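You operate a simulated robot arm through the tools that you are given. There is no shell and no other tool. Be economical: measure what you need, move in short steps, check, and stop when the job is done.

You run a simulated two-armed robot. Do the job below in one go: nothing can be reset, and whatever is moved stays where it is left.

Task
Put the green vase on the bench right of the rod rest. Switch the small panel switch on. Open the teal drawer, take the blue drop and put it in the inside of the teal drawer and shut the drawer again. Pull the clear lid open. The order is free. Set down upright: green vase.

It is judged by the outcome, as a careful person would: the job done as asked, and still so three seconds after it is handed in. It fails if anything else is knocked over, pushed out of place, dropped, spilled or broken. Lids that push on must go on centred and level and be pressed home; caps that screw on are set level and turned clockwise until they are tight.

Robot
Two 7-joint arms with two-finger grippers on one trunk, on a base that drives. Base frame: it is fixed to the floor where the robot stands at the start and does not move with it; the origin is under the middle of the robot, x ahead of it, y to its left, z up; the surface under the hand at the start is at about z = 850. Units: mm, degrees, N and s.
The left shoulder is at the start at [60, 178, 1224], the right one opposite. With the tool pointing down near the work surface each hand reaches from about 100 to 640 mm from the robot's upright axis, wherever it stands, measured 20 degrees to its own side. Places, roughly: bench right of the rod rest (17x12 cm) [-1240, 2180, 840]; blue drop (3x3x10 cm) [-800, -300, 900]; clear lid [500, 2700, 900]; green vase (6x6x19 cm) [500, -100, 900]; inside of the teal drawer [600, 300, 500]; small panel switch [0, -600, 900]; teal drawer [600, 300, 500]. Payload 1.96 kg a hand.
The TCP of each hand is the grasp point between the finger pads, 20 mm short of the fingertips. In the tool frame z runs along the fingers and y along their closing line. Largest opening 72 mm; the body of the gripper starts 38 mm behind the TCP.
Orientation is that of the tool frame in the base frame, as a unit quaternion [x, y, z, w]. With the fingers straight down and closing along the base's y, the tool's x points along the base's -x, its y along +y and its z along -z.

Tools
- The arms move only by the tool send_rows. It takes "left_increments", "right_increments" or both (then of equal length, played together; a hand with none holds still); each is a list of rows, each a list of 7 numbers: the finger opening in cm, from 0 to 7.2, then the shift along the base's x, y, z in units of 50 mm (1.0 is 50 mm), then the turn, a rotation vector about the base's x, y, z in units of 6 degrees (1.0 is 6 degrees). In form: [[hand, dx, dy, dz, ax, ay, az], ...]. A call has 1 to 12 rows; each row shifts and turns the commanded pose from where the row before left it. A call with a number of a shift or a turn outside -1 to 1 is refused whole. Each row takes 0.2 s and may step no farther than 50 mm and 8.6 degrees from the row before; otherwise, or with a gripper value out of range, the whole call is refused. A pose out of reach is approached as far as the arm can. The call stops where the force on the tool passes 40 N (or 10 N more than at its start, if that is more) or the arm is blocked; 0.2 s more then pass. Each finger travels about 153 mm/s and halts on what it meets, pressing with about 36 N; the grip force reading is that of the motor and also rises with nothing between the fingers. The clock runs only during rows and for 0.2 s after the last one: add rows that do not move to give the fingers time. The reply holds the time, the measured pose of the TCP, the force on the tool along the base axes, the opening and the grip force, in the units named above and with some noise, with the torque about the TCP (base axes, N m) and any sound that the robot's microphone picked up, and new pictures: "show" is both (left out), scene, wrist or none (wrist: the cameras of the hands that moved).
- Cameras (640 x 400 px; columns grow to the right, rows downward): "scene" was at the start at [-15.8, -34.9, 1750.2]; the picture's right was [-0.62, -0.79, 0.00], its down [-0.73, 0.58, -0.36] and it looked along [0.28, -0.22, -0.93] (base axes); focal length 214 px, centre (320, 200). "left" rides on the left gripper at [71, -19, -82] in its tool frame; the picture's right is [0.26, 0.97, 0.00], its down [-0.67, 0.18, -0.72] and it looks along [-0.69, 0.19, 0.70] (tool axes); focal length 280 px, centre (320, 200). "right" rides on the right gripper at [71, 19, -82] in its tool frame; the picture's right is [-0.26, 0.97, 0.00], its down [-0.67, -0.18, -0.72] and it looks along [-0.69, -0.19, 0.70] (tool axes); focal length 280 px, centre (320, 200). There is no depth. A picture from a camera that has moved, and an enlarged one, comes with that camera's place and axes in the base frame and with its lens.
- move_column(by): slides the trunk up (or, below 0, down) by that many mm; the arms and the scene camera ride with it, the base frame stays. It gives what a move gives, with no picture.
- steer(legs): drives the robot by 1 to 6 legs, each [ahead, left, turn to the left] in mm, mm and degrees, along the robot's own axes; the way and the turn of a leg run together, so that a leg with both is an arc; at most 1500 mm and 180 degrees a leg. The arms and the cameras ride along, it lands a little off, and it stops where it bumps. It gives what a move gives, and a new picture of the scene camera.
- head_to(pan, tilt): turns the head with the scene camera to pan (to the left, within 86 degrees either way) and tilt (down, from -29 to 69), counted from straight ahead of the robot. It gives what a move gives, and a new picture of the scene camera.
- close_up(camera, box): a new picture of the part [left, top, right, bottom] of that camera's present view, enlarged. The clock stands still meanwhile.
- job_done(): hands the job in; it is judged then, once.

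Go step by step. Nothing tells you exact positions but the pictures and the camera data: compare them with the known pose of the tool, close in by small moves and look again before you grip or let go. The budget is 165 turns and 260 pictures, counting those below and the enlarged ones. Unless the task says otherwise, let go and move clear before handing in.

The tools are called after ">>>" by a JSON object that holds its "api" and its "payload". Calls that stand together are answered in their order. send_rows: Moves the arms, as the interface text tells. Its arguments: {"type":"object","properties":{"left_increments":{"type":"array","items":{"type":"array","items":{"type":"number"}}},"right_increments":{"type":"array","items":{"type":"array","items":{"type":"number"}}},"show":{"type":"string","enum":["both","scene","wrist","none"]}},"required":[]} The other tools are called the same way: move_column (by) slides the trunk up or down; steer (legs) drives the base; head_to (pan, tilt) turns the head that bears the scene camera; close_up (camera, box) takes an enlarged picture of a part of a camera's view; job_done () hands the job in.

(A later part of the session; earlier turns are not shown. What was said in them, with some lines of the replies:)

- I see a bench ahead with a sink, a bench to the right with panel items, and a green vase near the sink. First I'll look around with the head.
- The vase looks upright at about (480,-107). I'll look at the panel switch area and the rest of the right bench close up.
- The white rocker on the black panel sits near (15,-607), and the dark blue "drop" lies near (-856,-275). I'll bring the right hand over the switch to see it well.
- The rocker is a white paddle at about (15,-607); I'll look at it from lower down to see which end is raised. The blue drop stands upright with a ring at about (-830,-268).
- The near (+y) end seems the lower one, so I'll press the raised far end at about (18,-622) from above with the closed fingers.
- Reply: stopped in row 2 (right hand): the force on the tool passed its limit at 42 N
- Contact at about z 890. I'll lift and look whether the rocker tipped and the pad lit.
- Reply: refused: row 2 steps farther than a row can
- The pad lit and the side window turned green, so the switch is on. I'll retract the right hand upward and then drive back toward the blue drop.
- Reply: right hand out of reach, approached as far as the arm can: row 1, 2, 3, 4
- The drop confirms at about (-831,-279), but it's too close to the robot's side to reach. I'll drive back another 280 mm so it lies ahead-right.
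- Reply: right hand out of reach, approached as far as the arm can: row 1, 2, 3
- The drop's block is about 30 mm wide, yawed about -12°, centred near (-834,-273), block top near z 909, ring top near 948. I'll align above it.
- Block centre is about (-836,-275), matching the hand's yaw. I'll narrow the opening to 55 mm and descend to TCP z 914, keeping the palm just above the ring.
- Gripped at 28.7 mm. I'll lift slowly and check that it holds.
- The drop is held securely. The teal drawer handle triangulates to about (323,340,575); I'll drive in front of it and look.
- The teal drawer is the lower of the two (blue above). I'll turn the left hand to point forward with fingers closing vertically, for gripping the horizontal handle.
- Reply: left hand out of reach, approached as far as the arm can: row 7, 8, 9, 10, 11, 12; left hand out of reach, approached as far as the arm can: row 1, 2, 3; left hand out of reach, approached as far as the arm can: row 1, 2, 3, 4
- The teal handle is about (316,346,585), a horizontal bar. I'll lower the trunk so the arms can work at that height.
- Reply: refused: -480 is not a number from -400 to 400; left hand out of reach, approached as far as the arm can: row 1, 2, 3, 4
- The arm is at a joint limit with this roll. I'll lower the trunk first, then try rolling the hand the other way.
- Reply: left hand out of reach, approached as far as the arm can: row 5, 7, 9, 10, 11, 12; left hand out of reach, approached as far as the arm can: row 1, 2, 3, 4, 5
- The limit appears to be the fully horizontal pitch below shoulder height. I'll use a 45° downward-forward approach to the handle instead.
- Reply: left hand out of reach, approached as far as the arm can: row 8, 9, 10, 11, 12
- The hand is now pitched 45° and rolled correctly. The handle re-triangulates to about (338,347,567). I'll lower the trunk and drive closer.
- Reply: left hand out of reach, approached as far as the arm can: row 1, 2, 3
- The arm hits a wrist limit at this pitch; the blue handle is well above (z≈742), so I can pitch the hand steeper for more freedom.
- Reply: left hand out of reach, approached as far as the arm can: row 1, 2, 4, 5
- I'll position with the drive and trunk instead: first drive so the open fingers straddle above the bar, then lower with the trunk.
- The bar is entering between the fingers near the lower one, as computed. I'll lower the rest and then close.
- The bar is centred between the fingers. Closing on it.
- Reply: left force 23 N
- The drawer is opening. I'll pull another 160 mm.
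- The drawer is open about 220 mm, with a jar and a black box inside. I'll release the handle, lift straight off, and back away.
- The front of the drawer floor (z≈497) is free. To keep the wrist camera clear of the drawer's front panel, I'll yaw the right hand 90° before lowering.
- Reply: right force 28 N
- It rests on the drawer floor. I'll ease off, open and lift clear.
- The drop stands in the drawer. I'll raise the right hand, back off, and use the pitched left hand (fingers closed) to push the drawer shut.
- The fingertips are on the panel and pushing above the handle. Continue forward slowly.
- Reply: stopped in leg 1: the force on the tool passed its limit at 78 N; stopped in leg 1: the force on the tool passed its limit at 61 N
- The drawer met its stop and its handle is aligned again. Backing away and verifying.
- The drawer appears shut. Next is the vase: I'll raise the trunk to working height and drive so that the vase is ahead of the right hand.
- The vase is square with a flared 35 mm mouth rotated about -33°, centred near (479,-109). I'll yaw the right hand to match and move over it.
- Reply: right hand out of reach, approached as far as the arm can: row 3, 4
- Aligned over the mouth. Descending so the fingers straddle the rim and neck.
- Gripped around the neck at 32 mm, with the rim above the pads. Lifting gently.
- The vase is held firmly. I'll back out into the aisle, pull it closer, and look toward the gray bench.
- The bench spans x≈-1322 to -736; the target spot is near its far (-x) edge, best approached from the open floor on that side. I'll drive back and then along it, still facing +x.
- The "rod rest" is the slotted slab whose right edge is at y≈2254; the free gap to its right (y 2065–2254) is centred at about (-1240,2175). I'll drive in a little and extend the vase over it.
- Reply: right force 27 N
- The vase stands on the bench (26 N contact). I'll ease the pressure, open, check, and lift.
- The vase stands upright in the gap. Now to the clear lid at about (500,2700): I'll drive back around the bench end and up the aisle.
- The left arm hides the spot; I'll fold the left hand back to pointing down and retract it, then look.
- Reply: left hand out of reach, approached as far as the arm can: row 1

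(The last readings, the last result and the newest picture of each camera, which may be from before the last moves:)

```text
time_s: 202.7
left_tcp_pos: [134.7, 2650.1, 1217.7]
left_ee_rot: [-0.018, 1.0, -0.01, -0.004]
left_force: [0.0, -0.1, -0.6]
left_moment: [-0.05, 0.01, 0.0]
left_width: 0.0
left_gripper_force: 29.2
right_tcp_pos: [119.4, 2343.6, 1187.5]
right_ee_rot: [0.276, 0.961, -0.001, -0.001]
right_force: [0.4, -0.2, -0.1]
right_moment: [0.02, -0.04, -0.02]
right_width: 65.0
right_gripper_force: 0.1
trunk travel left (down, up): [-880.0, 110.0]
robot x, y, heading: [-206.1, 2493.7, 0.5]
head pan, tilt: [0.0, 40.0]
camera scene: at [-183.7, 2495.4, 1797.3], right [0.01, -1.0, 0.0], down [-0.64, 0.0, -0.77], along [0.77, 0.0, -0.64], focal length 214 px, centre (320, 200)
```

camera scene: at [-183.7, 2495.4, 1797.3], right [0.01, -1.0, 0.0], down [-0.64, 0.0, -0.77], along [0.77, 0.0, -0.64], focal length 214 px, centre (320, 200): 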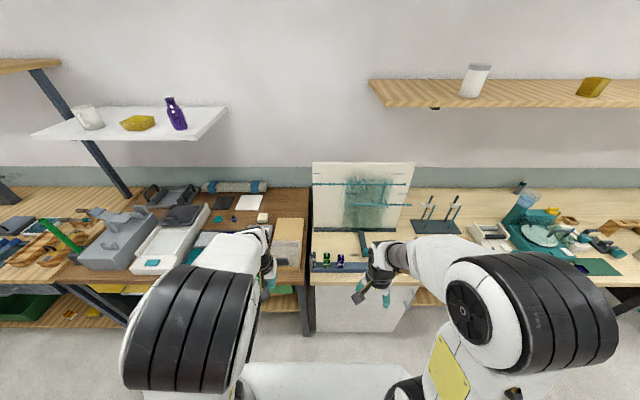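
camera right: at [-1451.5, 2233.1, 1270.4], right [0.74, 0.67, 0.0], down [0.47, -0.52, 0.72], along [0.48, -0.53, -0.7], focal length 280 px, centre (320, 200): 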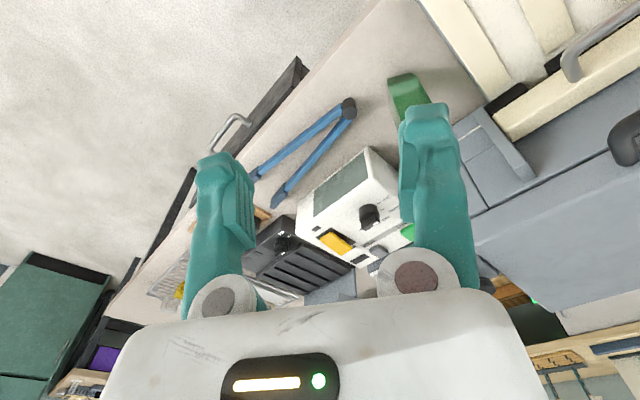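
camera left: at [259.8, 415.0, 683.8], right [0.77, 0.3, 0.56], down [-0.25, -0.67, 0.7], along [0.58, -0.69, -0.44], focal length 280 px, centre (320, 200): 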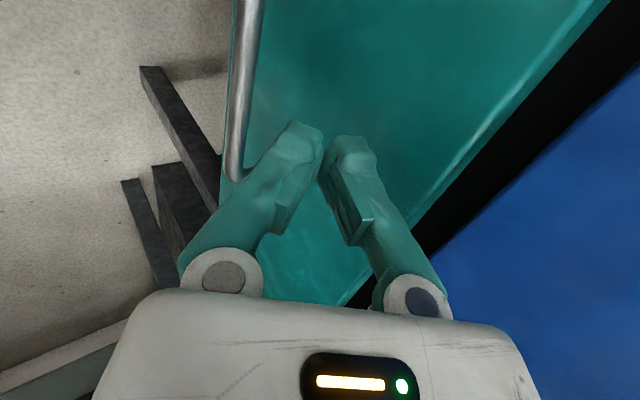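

>>> {"api": "close_up", "payload": {"camera": "scene", "box": [250, 205, 330, 275]}}

>>> {"api": "send_rows", "payload": {"left_increments": [[0, 0, 0, 0, 0, 0, 0]], "show": "wrist"}}

```text
5.71 times, centred on (290, 240) of scene
camera zoom: at [-183.7, 2495.4, 1797.3], right [0.01, -1.0, 0.0], down [-0.64, 0.0, -0.77], along [0.77, 0.0, -0.64], focal length 1226 px, centre (491, -29)
```

zoom: 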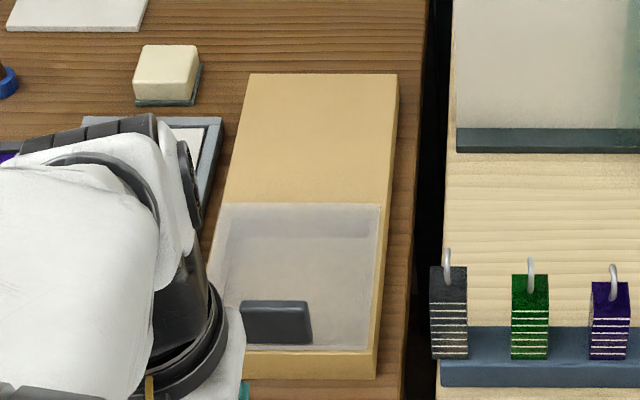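

```text
time_s: 203.1
left_tcp_pos: [135.4, 2650.2, 1216.2]
left_ee_rot: [-0.017, 1.0, -0.01, -0.004]
left_force: [0.4, -0.4, 0.3]
left_moment: [-0.01, 0.03, -0.01]
left_width: 0.2
left_gripper_force: 29.2
right_tcp_pos: [120.3, 2343.2, 1187.1]
right_ee_rot: [0.276, 0.961, -0.001, -0.001]
right_force: [-0.6, -0.1, -0.2]
right_moment: [-0.01, 0.0, 0.0]
right_width: 65.0
right_gripper_force: 0.1
trunk travel left (down, up): [-880.0, 110.0]
robot x, y, heading: [-207.3, 2495.0, 0.4]
head pan, tilt: [0.0, 40.0]
camera left: at [66.2, 2630.4, 1298.8], right [-0.29, 0.96, -0.02], down [0.67, 0.22, 0.71], along [0.68, 0.2, -0.71], focal length 280 px, centre (320, 200)
```

left: 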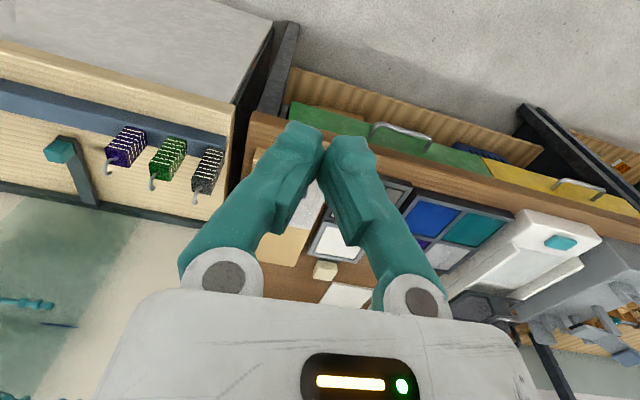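

There is a box with a wooden rear half and a clear lid with a dark handle at about (420,2675). I'll look closer with the left wrist camera.

>>> {"api": "send_rows", "payload": {"left_increments": [[0, 0.6, 0.25, -0.5, 0, 0, 0], [0, 0.6, 0.25, -0.5, 0, 0, 0], [0, 0.6, 0.25, -0.5, 0, 0, 0], [0, 0.6, 0.25, -0.5, 0, 0, 0], [0, 0.6, 0.25, -0.5, 0, 0, 0], [0, 0.6, 0.25, -0.5, 0, 0, 0]], "show": "wrist"}}

```text
time_s: 204.5
left_tcp_pos: [166.0, 2666.8, 1192.4]
left_ee_rot: [-0.017, 1.0, -0.011, -0.003]
left_force: [0.0, 0.2, 0.3]
left_moment: [0.0, -0.01, -0.01]
left_width: 0.1
left_gripper_force: 29.7
left hand out of reach, approached as far as the arm can: row 2, 3, 4, 5, 6
right_tcp_pos: [119.5, 2343.4, 1187.3]
right_ee_rot: [0.276, 0.961, -0.002, -0.001]
right_force: [-0.9, 0.4, 0.6]
right_moment: [-0.03, -0.01, -0.02]
right_width: 65.0
right_gripper_force: 0.0
trunk travel left (down, up): [-880.0, 110.0]
robot x, y, heading: [-205.9, 2494.5, 0.4]
head pan, tilt: [0.0, 40.0]
camera left: at [97.3, 2647.0, 1274.0], right [-0.29, 0.96, -0.02], down [0.67, 0.22, 0.71], along [0.68, 0.2, -0.71], focal length 280 px, centre (320, 200)
```

left: 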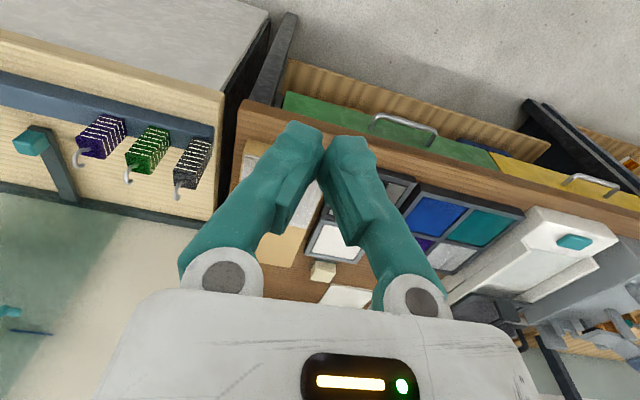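

The left arm is in an awkward configuration, so I'll use the right arm instead and drive left to put it before the box.

>>> {"api": "steer", "payload": {"legs": [[0, 340, 0], [90, 0, 0]]}}

>>> {"api": "send_rows", "payload": {"right_increments": [[6.5, 0.4, 0.1, -0.4, 0, 0, 1], [6.5, 0.4, 0.1, -0.4, 0, 0, 1], [6.5, 0.4, 0.1, -0.4, 0, 0, 1], [6.5, 0.4, 0.1, -0.4, 0, 0, 1], [6.5, 0.4, 0.1, -0.4, 0, 0, 1], [6.5, 0.2, 0.1, -0.4, 0, 0, 0.3], [6.5, 0, 0, 0, 0, 0, 0]], "show": "both"}}

```text
time_s: 207.4
left_tcp_pos: [252.1, 3008.5, 1193.6]
left_ee_rot: [-0.016, 1.0, -0.01, -0.003]
left_force: [0.0, 0.4, -0.1]
left_moment: [0.03, -0.04, 0.0]
left_width: 0.0
left_gripper_force: 29.9
right_tcp_pos: [205.1, 2683.1, 1187.1]
right_ee_rot: [0.276, 0.961, -0.001, -0.001]
right_force: [-0.2, 0.6, 0.0]
right_moment: [-0.02, -0.04, -0.04]
right_width: 64.9
right_gripper_force: 0.0
trunk travel left (down, up): [-880.0, 110.0]
robot x, y, heading: [-122.7, 2833.1, 0.3]
head pan, tilt: [0.0, 40.0]
camera scene: at [-99.9, 2835.1, 1797.4], right [0.01, -1.0, 0.0], down [-0.64, 0.0, -0.77], along [0.77, 0.0, -0.64], focal length 214 px, centre (320, 200)
```

scene: 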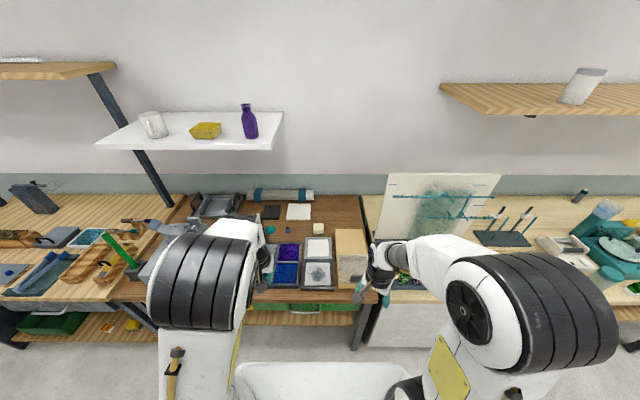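

```text
time_s: 209.0
left_tcp_pos: [253.0, 3006.7, 1191.1]
left_ee_rot: [-0.017, 1.0, -0.011, -0.002]
left_force: [0.1, -0.4, 1.0]
left_moment: [0.0, -0.05, 0.0]
left_width: 0.0
left_gripper_force: 29.7
right_tcp_pos: [316.0, 2712.2, 1068.6]
right_ee_rot: [0.001, 1.0, -0.002, 0.0]
right_force: [-0.5, 0.0, -0.4]
right_moment: [-0.01, 0.01, 0.0]
right_width: 65.1
right_gripper_force: 0.1
trunk travel left (down, up): [-880.0, 110.0]
robot x, y, heading: [-120.4, 2833.9, 0.2]
head pan, tilt: [0.0, 40.0]
camera scene: at [-97.7, 2834.4, 1797.3], right [0.01, -1.0, 0.0], down [-0.64, 0.0, -0.77], along [0.77, 0.0, -0.64], focal length 214 px, centre (320, 200)
camera right: at [245.5, 2731.7, 1150.1], right [0.27, 0.96, 0.0], down [0.67, -0.18, 0.72], along [0.69, -0.19, -0.7], focal length 280 px, centre (320, 200)
```

scene: 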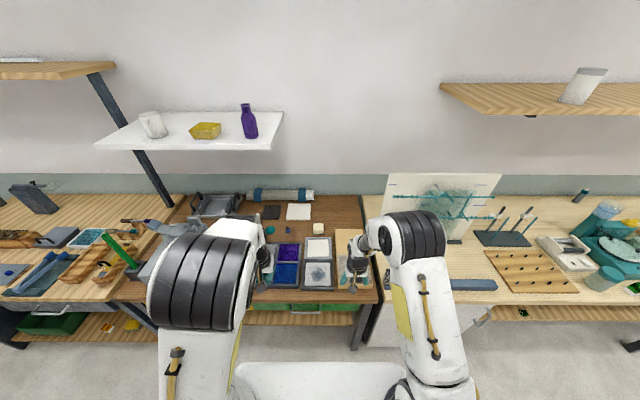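
right: 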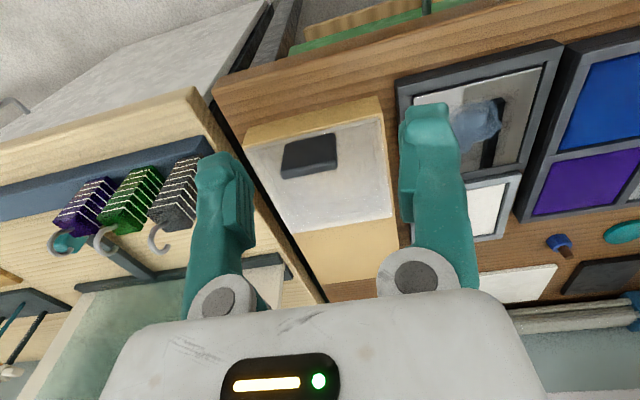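

>>> {"api": "close_up", "payload": {"camera": "right", "box": [220, 80, 412, 200]}}

```text
3.33 times, centred on (316, 140) of right
camera zoom: at [245.5, 2731.7, 1150.1], right [0.27, 0.96, 0.0], down [0.67, -0.18, 0.72], along [0.69, -0.19, -0.7], focal length 935 px, centre (333, 400)
```

zoom: 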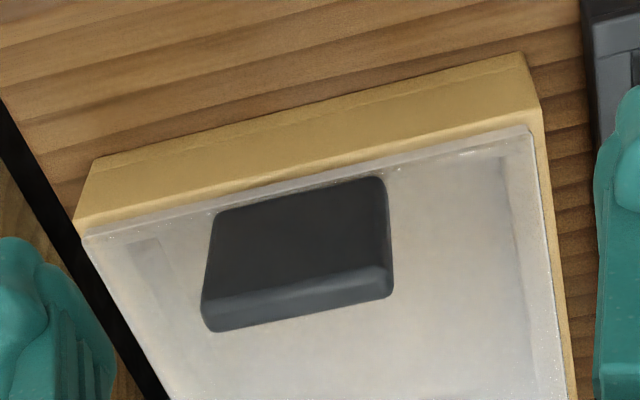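

>>> {"api": "send_rows", "payload": {"right_increments": [[6.5, -0.5, 0.3, -0.5, 0, 0, 0], [6.5, -0.5, 0.3, -0.5, 0, 0, 0], [6.5, -0.3, 0.3, -0.6, 0, 0, 0], [6.5, -0.1, 0, -0.6, 0, 0, 0]], "show": "wrist"}}

>>> {"api": "close_up", "payload": {"camera": "scene", "box": [325, 220, 389, 300]}}

```text
time_s: 210.0
left_tcp_pos: [254.1, 3006.3, 1191.3]
left_ee_rot: [-0.016, 1.0, -0.01, -0.003]
left_force: [0.0, -0.4, -0.4]
left_moment: [-0.01, 0.01, 0.03]
left_width: 0.0
left_gripper_force: 29.7
right_tcp_pos: [245.9, 2757.1, 956.6]
right_ee_rot: [0.002, 1.0, -0.001, -0.001]
right_force: [-0.6, 0.1, 0.1]
right_moment: [0.0, -0.04, -0.03]
right_width: 65.0
right_gripper_force: 0.0
trunk travel left (down, up): [-880.0, 110.0]
robot x, y, heading: [-123.2, 2836.3, 0.3]
head pan, tilt: [0.0, 40.0]
camera right: at [175.8, 2777.1, 1039.7], right [0.27, 0.96, 0.0], down [0.67, -0.18, 0.71], along [0.69, -0.19, -0.7], focal length 280 px, centre (320, 200)
```

right: 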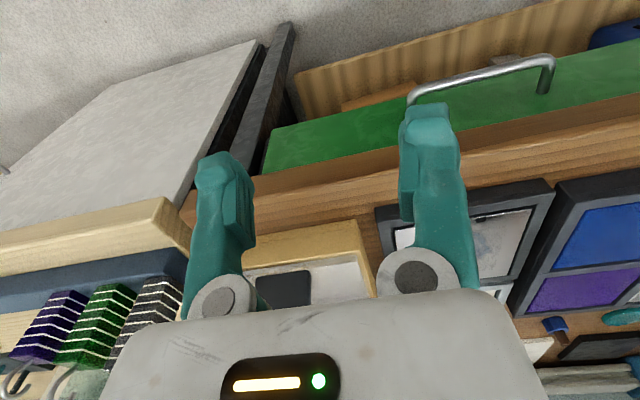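

```text
5.00 times, centred on (357, 260) of scene
camera zoom: at [-95.5, 2834.3, 1797.3], right [0.01, -1.0, 0.0], down [-0.64, 0.0, -0.77], along [0.77, 0.0, -0.64], focal length 1072 px, centre (135, -100)
```

zoom: 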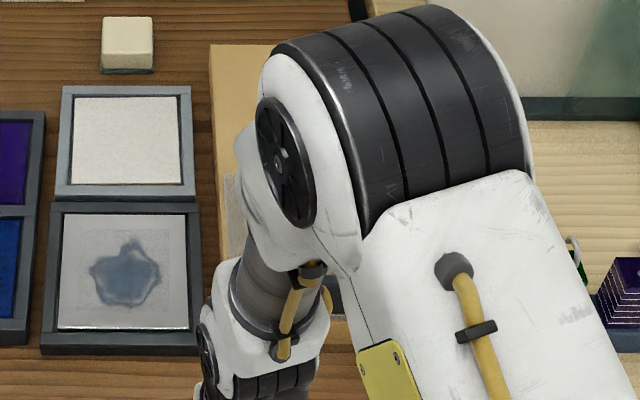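

>>> {"api": "close_up", "payload": {"camera": "right", "box": [236, 215, 396, 315]}}

```text
4.00 times, centred on (316, 265) of right
camera zoom: at [175.8, 2777.1, 1039.7], right [0.27, 0.96, 0.0], down [0.67, -0.18, 0.71], along [0.69, -0.19, -0.7], focal length 1122 px, centre (336, -60)
```

zoom: 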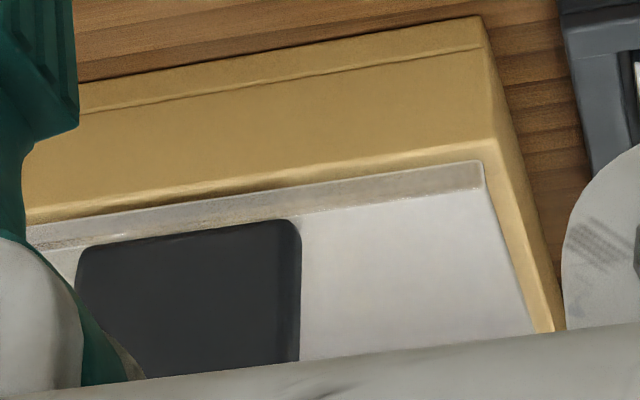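

>>> {"api": "send_rows", "payload": {"right_increments": [[6.5, 0.5, 0.1, 0.6, 0, 0, 0], [6.5, 0.6, 0.2, 0.5, 0, 0, 0], [6.5, 0.7, 0.2, 0.2, 0, 0, 0], [6.5, 0.5, 0.2, 0, 0, 0, 0]], "show": "wrist"}}

>>> {"api": "close_up", "payload": {"camera": "right", "box": [220, 80, 412, 200]}}

```text
time_s: 211.0
left_tcp_pos: [254.1, 3007.8, 1191.7]
left_ee_rot: [-0.016, 1.0, -0.01, -0.003]
left_force: [-1.2, 0.1, -1.1]
left_moment: [-0.01, 0.0, -0.01]
left_width: 0.0
left_gripper_force: 29.8
right_tcp_pos: [362.3, 2793.0, 1023.1]
right_ee_rot: [0.002, 1.0, -0.001, -0.001]
right_force: [0.6, 0.0, -0.2]
right_moment: [-0.03, -0.02, -0.04]
right_width: 64.8
right_gripper_force: 0.1
trunk travel left (down, up): [-880.0, 110.0]
robot x, y, heading: [-119.3, 2837.4, 0.1]
head pan, tilt: [0.0, 40.0]
camera right: at [291.9, 2812.4, 1106.0], right [0.27, 0.96, 0.0], down [0.67, -0.18, 0.71], along [0.69, -0.19, -0.7], focal length 280 px, centre (320, 200)
```

right: 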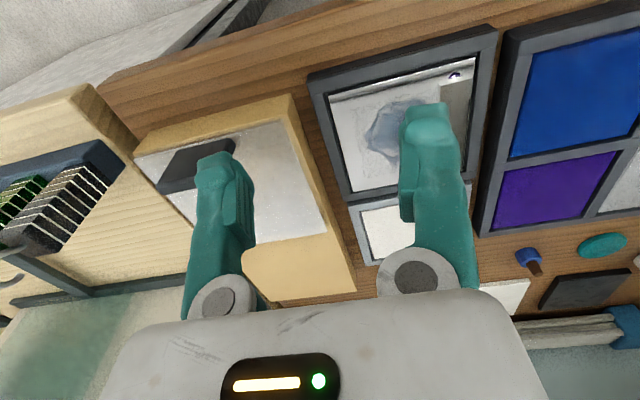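

```text
3.33 times, centred on (316, 140) of right
camera zoom: at [291.9, 2812.4, 1106.0], right [0.27, 0.96, 0.0], down [0.67, -0.18, 0.71], along [0.69, -0.19, -0.7], focal length 935 px, centre (333, 400)
```

zoom: 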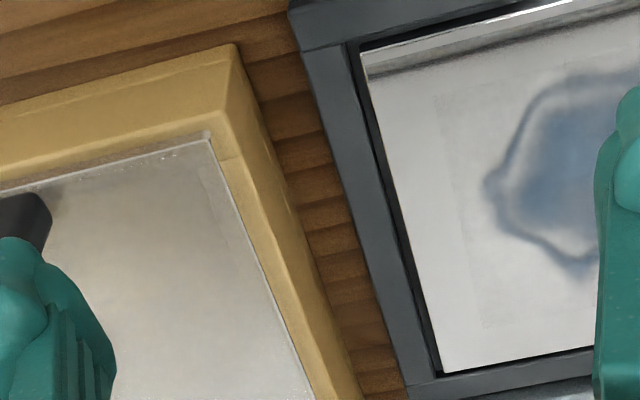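

>>> {"api": "close_up", "payload": {"camera": "right", "box": [230, 180, 390, 300]}}

```text
3.33 times, centred on (310, 240) of right
camera zoom: at [291.9, 2812.4, 1106.0], right [0.27, 0.96, 0.0], down [0.67, -0.18, 0.71], along [0.69, -0.19, -0.7], focal length 935 px, centre (353, 67)
```

zoom: 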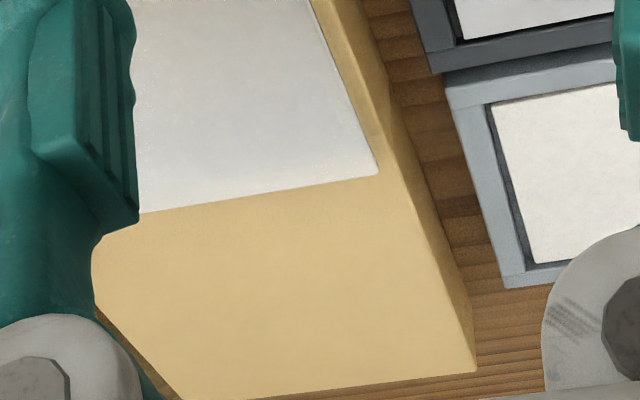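

The lid is a slab lying on the box top with an upright tab (about 54 mm wide in y, 10 mm thick in x, z≈888–932) near its front edge at x≈417, y≈2675. I'll yaw the right hand 90° to grip the tab across its thickness.

>>> {"api": "send_rows", "payload": {"right_increments": [[5, 0.07, -0.2, 0.1, 0, 0, 1], [5, 0.07, -0.2, 0.1, 0, 0, 1], [5, 0.07, -0.2, 0, 0, 0, 1], [5, 0.07, -0.2, 0, 0, 0, 1], [5, 0.07, -0.2, 0, 0, 0, 1], [5, 0.07, -0.2, 0, 0, 0, 1], [5, 0.07, -0.2, 0, 0, 0, 1], [5, 0.07, -0.2, 0, 0, 0, 1], [5, 0.07, -0.2, 0, 0, 0, 1], [5, 0.07, -0.2, 0, 0, 0, 1], [5, 0.07, -0.2, 0, 0, 0, 1], [5, 0.07, -0.16, 0, 0, 0, 1]], "show": "none"}}

>>> {"api": "send_rows", "payload": {"right_increments": [[5, 0.1, 0, 0, 0, 0, 1], [5, 0.1, 0, 0, 0, 0, 1], [5, 0.06, 0, 0, 0, 0, 1], [5, 0, 0, 0, 0, 0, 0]], "show": "wrist"}}

>>> {"api": "close_up", "payload": {"camera": "right", "box": [220, 60, 412, 180]}}

```text
time_s: 213.6
left_tcp_pos: [254.1, 3006.1, 1191.6]
left_ee_rot: [-0.016, 1.0, -0.01, -0.004]
left_force: [0.1, 0.7, 1.1]
left_moment: [0.01, -0.01, -0.03]
left_width: 0.0
left_gripper_force: 29.1
right_tcp_pos: [403.9, 2673.5, 1032.8]
right_ee_rot: [-0.587, 0.81, -0.001, -0.001]
right_force: [0.6, 0.1, 0.1]
right_moment: [-0.01, -0.02, -0.02]
right_width: 50.1
right_gripper_force: 0.1
trunk travel left (down, up): [-880.0, 110.0]
robot x, y, heading: [-122.8, 2834.4, 0.3]
head pan, tilt: [0.0, 40.0]
```

```text
time_s: 214.6
left_tcp_pos: [254.0, 3006.7, 1191.1]
left_ee_rot: [-0.017, 1.0, -0.01, -0.003]
left_force: [-1.3, -0.7, -0.5]
left_moment: [0.01, 0.02, -0.02]
left_width: 0.1
left_gripper_force: 29.7
right_tcp_pos: [417.7, 2672.8, 1031.5]
right_ee_rot: [-0.706, 0.708, -0.002, 0.001]
right_force: [0.6, -0.3, -0.3]
right_moment: [-0.01, 0.02, 0.02]
right_width: 49.9
right_gripper_force: 0.0
trunk travel left (down, up): [-880.0, 110.0]
robot x, y, heading: [-117.0, 2833.3, 0.2]
head pan, tilt: [0.0, 40.0]
camera right: at [397.4, 2602.9, 1114.9], right [-0.96, 0.27, 0.0], down [0.18, 0.67, 0.72], along [0.19, 0.69, -0.7], focal length 280 px, centre (320, 200)
```

right: 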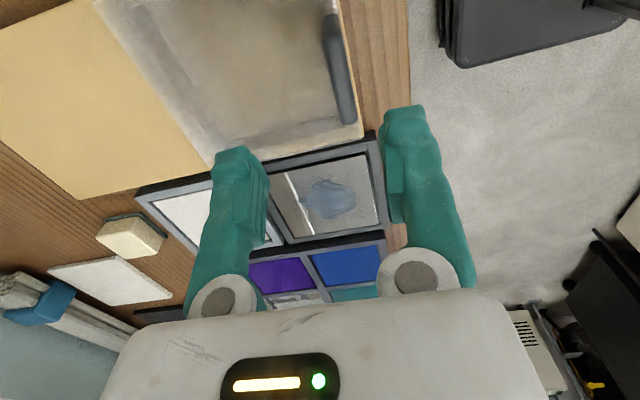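

```text
3.33 times, centred on (316, 120) of right
camera zoom: at [397.4, 2602.9, 1114.9], right [-0.96, 0.27, 0.0], down [0.18, 0.67, 0.72], along [0.19, 0.69, -0.7], focal length 935 px, centre (333, 467)
```

zoom: 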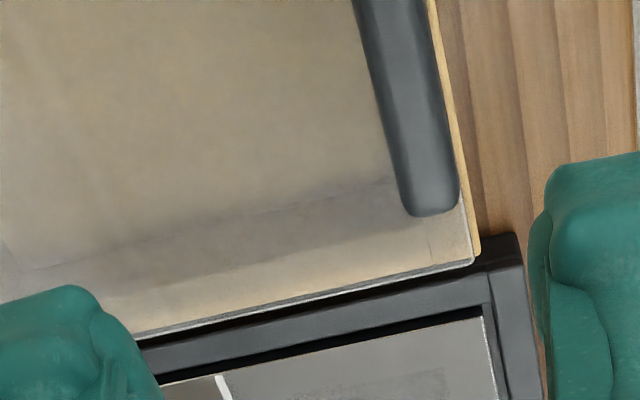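

>>> {"api": "send_rows", "payload": {"right_increments": [[5, -0.2, 0.06, -0.6, 0, 0, 0], [5, 0, 0, -0.7, 0, 0, 0], [5, 0, 0, 0, 0, 0, 0]], "show": "wrist"}}

```text
time_s: 215.4
left_tcp_pos: [252.9, 3007.3, 1191.0]
left_ee_rot: [-0.017, 1.0, -0.011, -0.001]
left_force: [-0.3, -0.2, 0.2]
left_moment: [0.02, -0.02, -0.01]
left_width: 0.1
left_gripper_force: 29.9
right_tcp_pos: [407.0, 2675.6, 968.1]
right_ee_rot: [-0.705, 0.709, -0.002, 0.001]
right_force: [-0.6, 0.0, -0.2]
right_moment: [-0.01, 0.03, -0.02]
right_width: 49.7
right_gripper_force: 0.1
trunk travel left (down, up): [-880.0, 110.0]
robot x, y, heading: [-124.5, 2833.7, 0.2]
head pan, tilt: [0.0, 40.0]
camera right: at [386.5, 2605.7, 1050.4], right [-0.96, 0.27, 0.0], down [0.18, 0.67, 0.72], along [0.19, 0.69, -0.7], focal length 280 px, centre (320, 200)
```

right: 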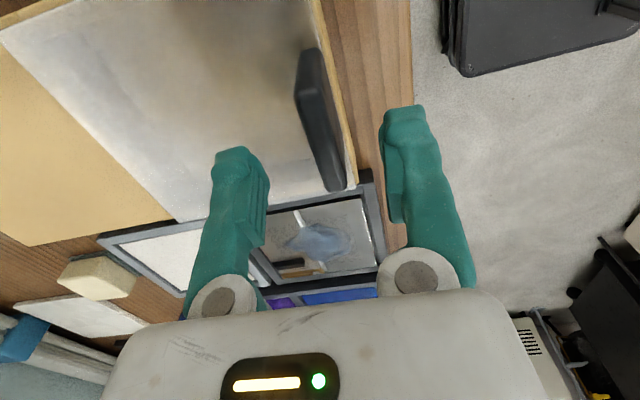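

>>> {"api": "send_rows", "payload": {"right_increments": [[5, 0, 0, -0.5, 0, 0, 0], [5, 0, 0, -0.5, 0, 0, 0], [5, 0, 0, 0, 0, 0, 0]], "show": "wrist"}}

```text
time_s: 216.2
left_tcp_pos: [252.2, 3006.8, 1192.3]
left_ee_rot: [-0.017, 1.0, -0.011, -0.002]
left_force: [1.0, 0.2, 0.1]
left_moment: [-0.01, 0.01, 0.01]
left_width: 0.0
left_gripper_force: 29.8
right_tcp_pos: [407.0, 2676.2, 918.9]
right_ee_rot: [-0.706, 0.708, -0.004, 0.002]
right_force: [-0.1, -1.5, 16.5]
right_moment: [-0.01, -0.51, 0.03]
right_width: 50.9
right_gripper_force: 0.8
trunk travel left (down, up): [-880.0, 110.0]
robot x, y, heading: [-120.1, 2835.0, 0.6]
head pan, tilt: [0.0, 40.0]
camera right: at [386.1, 2605.5, 1001.5], right [-0.96, 0.27, -0.01], down [0.18, 0.67, 0.72], along [0.2, 0.69, -0.7], focal length 280 px, centre (320, 200)
```

right: 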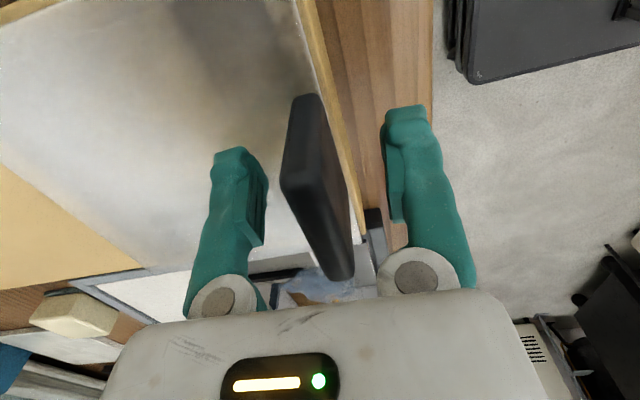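

One fingertip touches the lid; I'll lift 4 mm and close on the tab.

>>> {"api": "send_rows", "payload": {"right_increments": [[5, 0, 0, 0.12, 0, 0, 0], [0.5, 0, 0, 0, 0, 0, 0], [0.5, 0, 0, 0, 0, 0, 0], [0.5, 0, 0, 0, 0, 0, 0]], "show": "wrist"}}

```text
time_s: 217.2
left_tcp_pos: [254.0, 3007.0, 1191.7]
left_ee_rot: [-0.017, 1.0, -0.01, -0.003]
left_force: [0.1, -0.1, -0.6]
left_moment: [-0.01, -0.02, -0.02]
left_width: 0.3
left_gripper_force: 29.4
right_tcp_pos: [408.1, 2678.2, 921.2]
right_ee_rot: [-0.706, 0.709, 0.0, -0.001]
right_force: [0.5, 1.6, -16.5]
right_moment: [-0.1, 0.03, 0.04]
right_width: 11.2
right_gripper_force: 38.3
trunk travel left (down, up): [-880.0, 110.0]
robot x, y, heading: [-121.2, 2837.6, 0.2]
head pan, tilt: [0.0, 40.0]
camera right: at [387.4, 2605.8, 1004.2], right [-0.96, 0.27, 0.0], down [0.19, 0.67, 0.71], along [0.19, 0.69, -0.7], focal length 280 px, centre (320, 200)
```

right: 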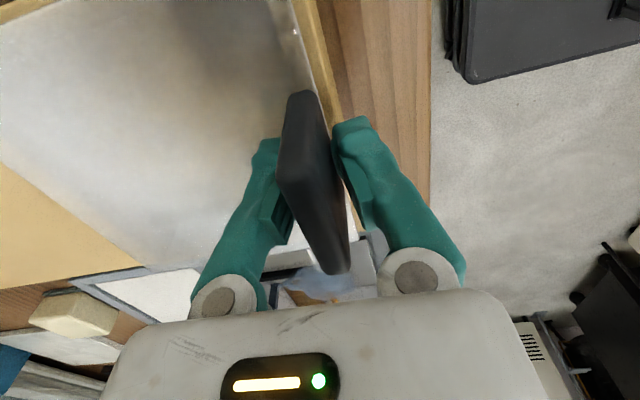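

Gripped (11 mm). It resists lifting, so it is probably a slider. I'll relieve the vertical load and test small pulls in x while watching forces.

>>> {"api": "send_rows", "payload": {"right_increments": [[0.5, 0, 0, -0.06, 0, 0, 0], [0.5, -0.06, 0, 0, 0, 0, 0], [0.5, -0.06, 0, 0, 0, 0, 0], [0.5, 0, 0, 0, 0, 0, 0]], "show": "none"}}

```text
time_s: 218.2
left_tcp_pos: [254.1, 3007.1, 1191.7]
left_ee_rot: [-0.017, 1.0, -0.011, -0.004]
left_force: [-0.8, 0.6, -0.5]
left_moment: [0.0, -0.01, -0.01]
left_width: 0.0
left_gripper_force: 29.8
right_tcp_pos: [404.0, 2677.9, 921.8]
right_ee_rot: [-0.706, 0.709, -0.004, 0.002]
right_force: [17.4, -1.9, 15.3]
right_moment: [0.09, -0.21, 0.05]
right_width: 11.0
right_gripper_force: 38.1
trunk travel left (down, up): [-880.0, 110.0]
robot x, y, heading: [-119.6, 2832.8, 0.3]
head pan, tilt: [0.0, 40.0]
```

>>> {"api": "send_rows", "payload": {"right_increments": [[0.5, 0.06, 0, 0.03, 0, 0, 0], [0.5, 0.06, 0, 0, 0, 0, 0], [0.5, 0.08, 0, 0, 0, 0, 0], [0.5, 0.08, 0, 0, 0, 0, 0], [0.5, 0, 0, 0, 0, 0, 0]], "show": "wrist"}}

```text
time_s: 219.4
left_tcp_pos: [252.5, 3006.3, 1191.6]
left_ee_rot: [-0.017, 1.0, -0.011, -0.003]
left_force: [-0.4, 0.2, 0.3]
left_moment: [0.0, -0.01, 0.0]
left_width: 0.0
left_gripper_force: 29.3
right_tcp_pos: [413.7, 2676.6, 921.0]
right_ee_rot: [-0.705, 0.709, 0.0, 0.001]
right_force: [-1.2, -3.7, 3.0]
right_moment: [-0.4, 0.01, 0.02]
right_width: 11.4
right_gripper_force: 38.6
trunk travel left (down, up): [-880.0, 110.0]
robot x, y, heading: [-124.1, 2833.6, 0.1]
head pan, tilt: [0.0, 40.0]
camera right: at [394.1, 2605.9, 1004.1], right [-0.96, 0.27, 0.0], down [0.19, 0.67, 0.72], along [0.19, 0.69, -0.7], focal length 280 px, centre (320, 200)
```

right: 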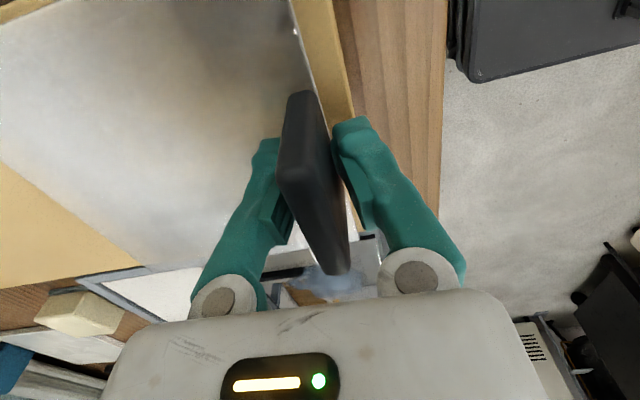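

It slides freely toward +x onto the rear deck (only ~1 N). I'll keep sliding it open.

>>> {"api": "send_rows", "payload": {"right_increments": [[0.5, 0.15, 0, 0, 0, 0, 0], [0.5, 0.2, 0, 0, 0, 0, 0], [0.5, 0.2, 0, 0, 0, 0, 0], [0.5, 0.2, 0, 0, 0, 0, 0], [0.5, 0.2, 0, 0, 0, 0, 0], [0.5, 0, 0, 0, 0, 0, 0]], "show": "wrist"}}

```text
time_s: 220.8
left_tcp_pos: [254.1, 3005.6, 1191.0]
left_ee_rot: [-0.016, 1.0, -0.01, -0.003]
left_force: [-0.5, -0.1, -0.5]
left_moment: [0.01, -0.02, -0.03]
left_width: 0.0
left_gripper_force: 30.1
right_tcp_pos: [462.7, 2678.0, 922.8]
right_ee_rot: [-0.705, 0.709, -0.001, 0.001]
right_force: [-0.1, -3.2, -4.8]
right_moment: [-0.23, 0.02, 0.07]
right_width: 11.2
right_gripper_force: 39.0
trunk travel left (down, up): [-880.0, 110.0]
robot x, y, heading: [-123.4, 2835.9, 0.3]
head pan, tilt: [0.0, 40.0]
camera right: at [443.1, 2605.8, 1004.1], right [-0.96, 0.27, 0.0], down [0.18, 0.67, 0.72], along [0.19, 0.69, -0.7], focal length 280 px, centre (320, 200)
```

right: 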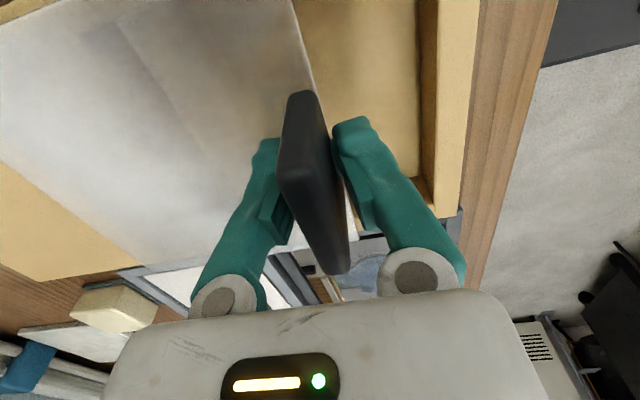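

The compartment is being uncovered. Continue by arm until the stop or reach limit.

>>> {"api": "send_rows", "payload": {"right_increments": [[0.5, 0.2, 0, 0, 0, 0, 0], [0.5, 0.2, 0, 0, 0, 0, 0], [0.5, 0.2, 0, 0, 0, 0, 0], [0.5, 0, 0, 0, 0, 0, 0]], "show": "none"}}

>>> {"api": "steer", "payload": {"legs": [[40, 0, 0]]}}

```text
time_s: 221.8
left_tcp_pos: [254.0, 3006.4, 1190.8]
left_ee_rot: [-0.016, 1.0, -0.01, -0.003]
left_force: [-0.1, 0.9, 0.7]
left_moment: [-0.04, 0.01, 0.0]
left_width: 0.3
left_gripper_force: 28.9
right_tcp_pos: [473.9, 2677.2, 922.0]
right_ee_rot: [-0.705, 0.709, 0.0, 0.001]
right_force: [0.1, -3.1, -7.4]
right_moment: [-0.11, -0.01, 0.07]
right_width: 11.3
right_gripper_force: 38.3
right hand out of reach, approached as far as the arm can: row 2, 3
trunk travel left (down, up): [-880.0, 110.0]
robot x, y, heading: [-120.2, 2836.5, 0.4]
head pan, tilt: [0.0, 40.0]
```

```text
time_s: 222.7
left_tcp_pos: [293.1, 3006.2, 1192.2]
left_ee_rot: [-0.017, 1.0, -0.01, -0.003]
left_force: [0.8, 0.2, -0.7]
left_moment: [0.03, 0.01, -0.02]
left_width: 0.1
left_gripper_force: 29.8
right_tcp_pos: [512.9, 2677.1, 922.7]
right_ee_rot: [-0.705, 0.709, -0.002, 0.001]
right_force: [-0.3, -4.2, -2.5]
right_moment: [0.19, 0.11, 0.21]
right_width: 11.3
right_gripper_force: 38.7
trunk travel left (down, up): [-880.0, 110.0]
robot x, y, heading: [-83.2, 2835.4, 0.4]
head pan, tilt: [0.0, 40.0]
camera scene: at [-56.5, 2833.0, 1797.0], right [0.01, -1.0, 0.0], down [-0.64, 0.0, -0.77], along [0.77, 0.01, -0.64], focal length 214 px, centre (320, 200)
```

scene: 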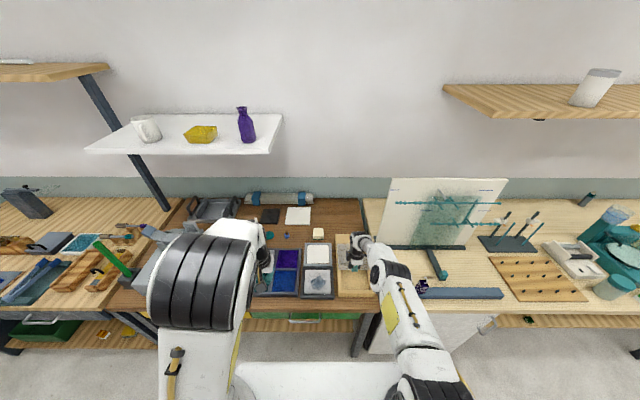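

>>> {"api": "steer", "payload": {"legs": [[25, 0, 0]]}}

>>> {"api": "send_rows", "payload": {"right_increments": [[0.5, 0, 0, 0, 0, 0, 0]], "show": "wrist"}}

```text
time_s: 223.5
left_tcp_pos: [316.1, 3005.2, 1191.6]
left_ee_rot: [-0.016, 1.0, -0.009, -0.003]
left_force: [-0.4, 0.2, -0.2]
left_moment: [0.02, -0.02, 0.0]
left_width: 0.1
left_gripper_force: 29.6
right_tcp_pos: [535.5, 2676.9, 921.6]
right_ee_rot: [-0.706, 0.708, -0.002, 0.0]
right_force: [-1.2, -3.3, -5.7]
right_moment: [-0.27, 0.09, 0.08]
right_width: 11.2
right_gripper_force: 38.1
trunk travel left (down, up): [-880.0, 110.0]
robot x, y, heading: [-57.3, 2835.3, 0.4]
head pan, tilt: [0.0, 40.0]
camera scene: at [-34.2, 2833.1, 1797.0], right [0.01, -1.0, 0.0], down [-0.64, 0.0, -0.77], along [0.77, 0.01, -0.64], focal length 214 px, centre (320, 200)
```

scene: 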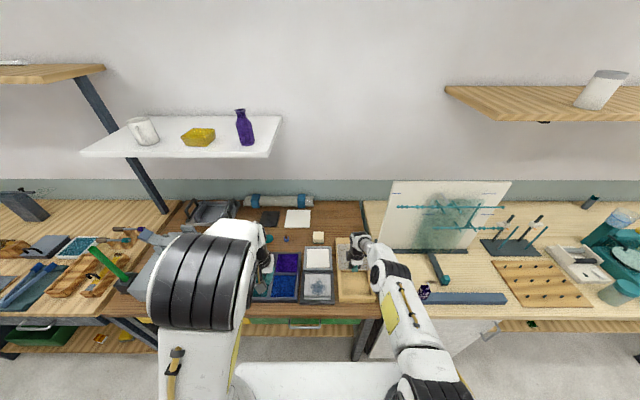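

```text
time_s: 223.9
left_tcp_pos: [317.2, 3006.2, 1192.6]
left_ee_rot: [-0.017, 1.0, -0.01, -0.003]
left_force: [-0.1, -0.8, -0.3]
left_moment: [0.03, -0.03, 0.01]
left_width: 0.0
left_gripper_force: 29.6
right_tcp_pos: [534.7, 2676.0, 922.2]
right_ee_rot: [-0.707, 0.708, 0.0, -0.001]
right_force: [-0.1, -3.3, -0.3]
right_moment: [0.06, 0.0, -0.01]
right_width: 10.8
right_gripper_force: 38.4
trunk travel left (down, up): [-880.0, 110.0]
robot x, y, heading: [-56.3, 2838.2, 0.5]
head pan, tilt: [0.0, 40.0]
camera right: at [515.1, 2606.1, 1004.5], right [-0.96, 0.27, 0.0], down [0.18, 0.68, 0.71], along [0.19, 0.69, -0.7], focal length 280 px, centre (320, 200)
```

right: 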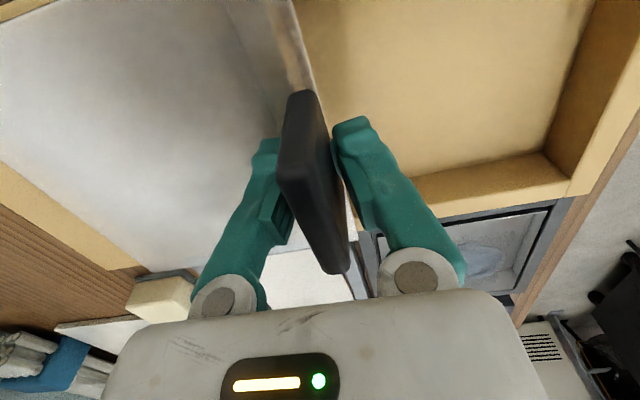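

>>> {"api": "steer", "payload": {"legs": [[25, 0, 0]]}}

>>> {"api": "send_rows", "payload": {"right_increments": [[0.5, 0, 0, 0, 0, 0, 0]], "show": "wrist"}}

```text
time_s: 224.7
left_tcp_pos: [339.8, 3006.4, 1192.0]
left_ee_rot: [-0.017, 1.0, -0.01, -0.002]
left_force: [0.1, -0.7, 0.1]
left_moment: [0.01, 0.01, -0.04]
left_width: 0.1
left_gripper_force: 29.2
right_tcp_pos: [559.1, 2677.7, 922.1]
right_ee_rot: [-0.706, 0.708, 0.0, 0.0]
right_force: [-1.1, -6.1, 3.1]
right_moment: [-0.27, 0.11, 0.13]
right_width: 11.1
right_gripper_force: 38.3
trunk travel left (down, up): [-880.0, 110.0]
robot x, y, heading: [-29.7, 2835.6, 0.5]
head pan, tilt: [0.0, 40.0]
camera scene: at [-10.1, 2833.4, 1797.1], right [0.01, -1.0, 0.0], down [-0.64, 0.0, -0.77], along [0.77, 0.01, -0.64], focal length 214 px, centre (320, 200)
```

scene: 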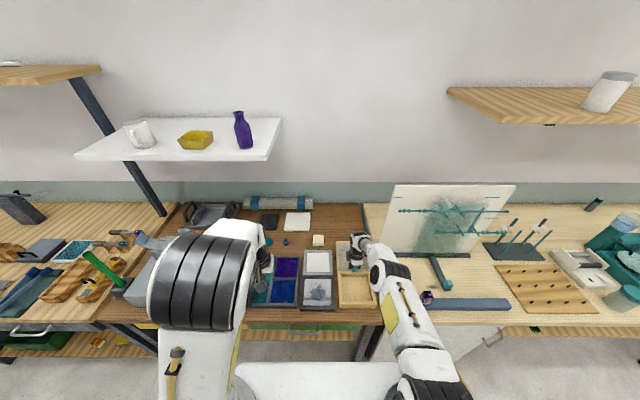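

```text
time_s: 225.1
left_tcp_pos: [340.4, 3007.0, 1192.7]
left_ee_rot: [-0.016, 1.0, -0.011, -0.003]
left_force: [-1.0, 0.0, 0.5]
left_moment: [-0.01, -0.04, 0.02]
left_width: 0.2
left_gripper_force: 29.4
right_tcp_pos: [557.7, 2676.4, 922.1]
right_ee_rot: [-0.707, 0.707, -0.001, -0.001]
right_force: [-0.4, -2.5, 2.8]
right_moment: [0.0, -0.02, -0.02]
right_width: 11.1
right_gripper_force: 38.6
trunk travel left (down, up): [-880.0, 110.0]
robot x, y, heading: [-32.8, 2835.6, 0.2]
head pan, tilt: [0.0, 40.0]
camera right: at [539.1, 2606.2, 1004.6], right [-0.96, 0.26, 0.0], down [0.18, 0.68, 0.71], along [0.19, 0.69, -0.7], focal length 280 px, centre (320, 200)
```

right: 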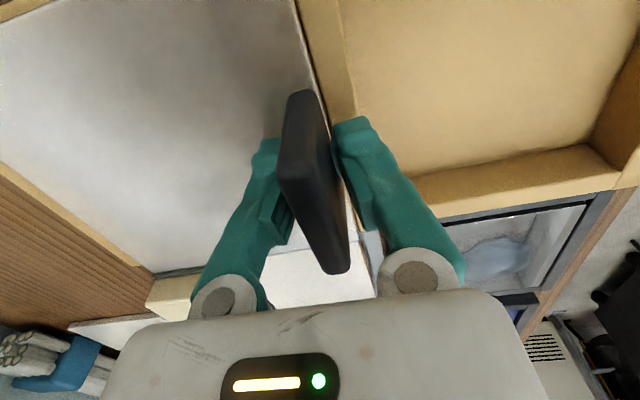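

The compartment is completely uncovered. Releasing and lifting straight up, then backing off.

>>> {"api": "send_rows", "payload": {"right_increments": [[4, 0, 0, 0, 0, 0, 0], [4, 0, 0, 0, 0, 0, 0], [4, 0, 0, 0.4, 0, 0, 0], [4, 0, 0, 0.8, 0, 0, 0], [4, 0, 0, 0.8, 0, 0, 0], [4, 0, 0, 0.8, 0, 0, 0], [4, 0, 0, 0.8, 0, 0, 0]], "show": "none"}}

>>> {"api": "steer", "payload": {"legs": [[-200, 0, 0]]}}

>>> {"api": "close_up", "payload": {"camera": "scene", "box": [300, 190, 420, 290]}}

```text
time_s: 226.7
left_tcp_pos: [342.4, 3008.4, 1191.4]
left_ee_rot: [-0.017, 1.0, -0.01, -0.004]
left_force: [-1.2, -0.2, 0.5]
left_moment: [-0.01, -0.04, -0.02]
left_width: 0.1
left_gripper_force: 29.8
right_tcp_pos: [558.5, 2678.8, 1092.1]
right_ee_rot: [-0.706, 0.708, -0.002, -0.001]
right_force: [-0.2, 0.2, -0.4]
right_moment: [-0.06, 0.01, 0.0]
right_width: 39.9
right_gripper_force: 0.0
right hand out of reach, approached as far as the arm can: row 7
trunk travel left (down, up): [-880.0, 110.0]
robot x, y, heading: [-34.1, 2835.3, 0.3]
head pan, tilt: [0.0, 40.0]
```

```text
time_s: 228.3
left_tcp_pos: [144.3, 3006.7, 1191.4]
left_ee_rot: [-0.018, 1.0, -0.011, -0.005]
left_force: [-0.5, -1.0, -1.0]
left_moment: [-0.01, 0.0, 0.0]
left_width: 0.1
left_gripper_force: 29.5
right_tcp_pos: [361.1, 2676.2, 1090.4]
right_ee_rot: [-0.706, 0.708, -0.001, -0.001]
right_force: [-1.1, -0.9, -0.1]
right_moment: [0.02, -0.01, 0.02]
right_width: 39.8
right_gripper_force: 0.0
trunk travel left (down, up): [-880.0, 110.0]
robot x, y, heading: [-232.5, 2837.2, 0.5]
head pan, tilt: [0.0, 40.0]
camera scene: at [-204.4, 2833.6, 1797.2], right [0.01, -1.0, 0.0], down [-0.64, 0.0, -0.77], along [0.77, 0.01, -0.64], focal length 214 px, centre (320, 200)
```

scene: 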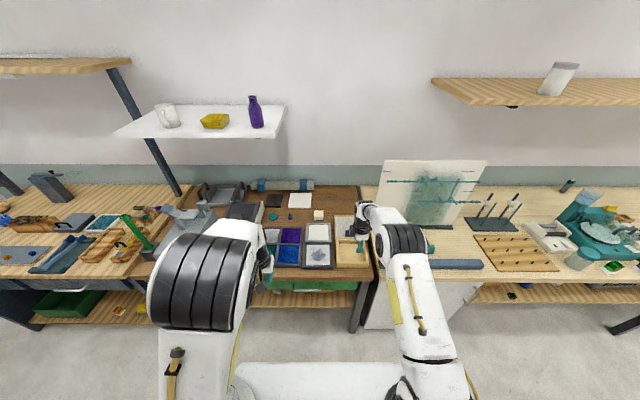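

```text
4.00 times, centred on (360, 240) of scene
camera zoom: at [-204.4, 2833.6, 1797.2], right [0.01, -1.0, 0.0], down [-0.64, 0.0, -0.77], along [0.77, 0.01, -0.64], focal length 858 px, centre (160, 40)
```

zoom: 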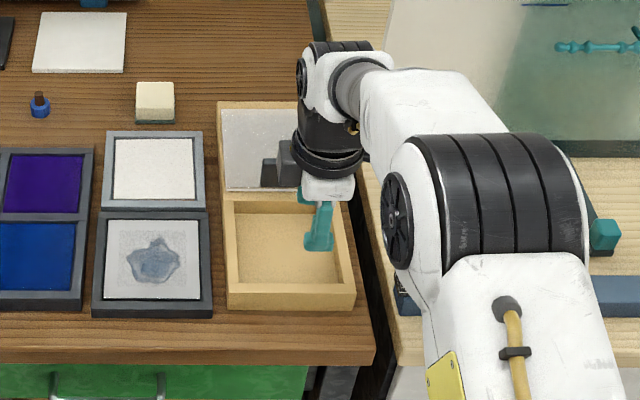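

The lid is fully open and the box hasn't shifted. I'll return to the drawer to verify that it is fully shut, using the same viewpoint as before it was opened.

>>> {"api": "steer", "payload": {"legs": [[0, -1300, 0], [0, -1217, 0], [-300, 0, 0]]}}

>>> {"api": "move_column", "payload": {"by": -11}}

>>> {"api": "close_up", "payload": {"camera": "scene", "box": [260, 220, 380, 295]}}

```text
time_s: 242.2
left_tcp_pos: [-141.7, 498.5, 1191.3]
left_ee_rot: [-0.018, 1.0, -0.01, -0.004]
left_force: [0.0, 0.4, 0.1]
left_moment: [0.01, 0.04, -0.02]
left_width: 0.0
left_gripper_force: 29.1
right_tcp_pos: [76.8, 169.5, 1089.6]
right_ee_rot: [0.707, -0.707, 0.0, 0.002]
right_force: [0.3, 0.9, -0.1]
right_moment: [0.03, 0.04, -0.01]
right_width: 40.1
right_gripper_force: 0.1
trunk travel left (down, up): [-880.0, 110.0]
robot x, y, heading: [-515.5, 324.4, 0.6]
head pan, tilt: [0.0, 40.0]
camera scene: at [-489.9, 324.8, 1797.3], right [0.01, -1.0, 0.0], down [-0.64, -0.01, -0.77], along [0.77, 0.01, -0.64], focal length 214 px, centre (320, 200)
```

scene: 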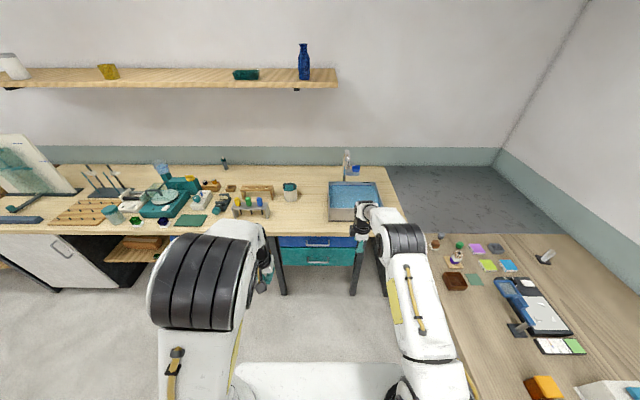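

```text
time_s: 242.8
left_tcp_pos: [-142.2, 497.9, 1180.6]
left_ee_rot: [-0.018, 1.0, -0.011, -0.003]
left_force: [0.3, 0.2, 0.1]
left_moment: [-0.02, 0.01, 0.0]
left_width: 0.1
left_gripper_force: 29.2
right_tcp_pos: [76.1, 169.4, 1080.5]
right_ee_rot: [0.707, -0.707, 0.002, 0.001]
right_force: [-0.8, 0.0, -0.6]
right_moment: [-0.03, -0.01, 0.01]
right_width: 40.0
right_gripper_force: 0.1
trunk travel left (down, up): [-869.0, 121.0]
robot x, y, heading: [-519.7, 325.2, 0.6]
head pan, tilt: [0.0, 40.0]
```

```text
5.33 times, centred on (320, 258) of scene
camera zoom: at [-491.0, 324.8, 1786.3], right [0.01, -1.0, 0.0], down [-0.64, -0.01, -0.77], along [0.77, 0.01, -0.64], focal length 1144 px, centre (320, -107)
```

zoom: 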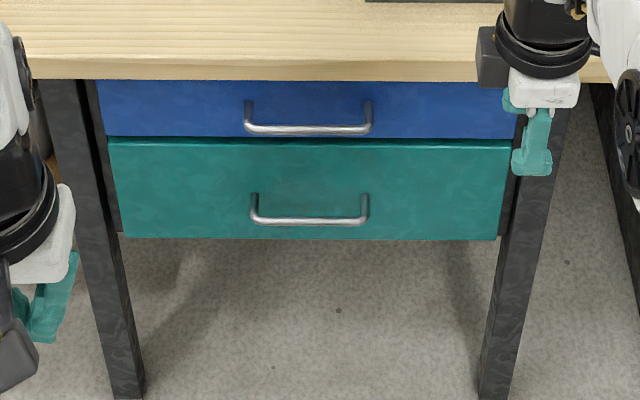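

The drawer sits exactly as it did before opening, so it is fully shut. The panel indicator is still green, the vase is standing on the bench, and the lid is open. Handing in.

>>> {"api": "job_done", "payload": {}}

```text
The job is handed in.
```

I've finished all four parts and handed the job in; no score has come back.

- **Vase:** it stands upright in the gap right of the slotted slab, which I took to be the rod rest because it sits beside the position you gave.
- **Switch:** the small panel switch is on, with the pad lit and the indicator green.
- **Drawer:** the blue drop is standing inside the teal drawer. A last check showed the drawer shut, to within a millimetre or two.
- **Lid:** the clear lid would not lift. It slides back onto the rear of its box, and I left it fully open.

I saw nothing else knocked over or moved.
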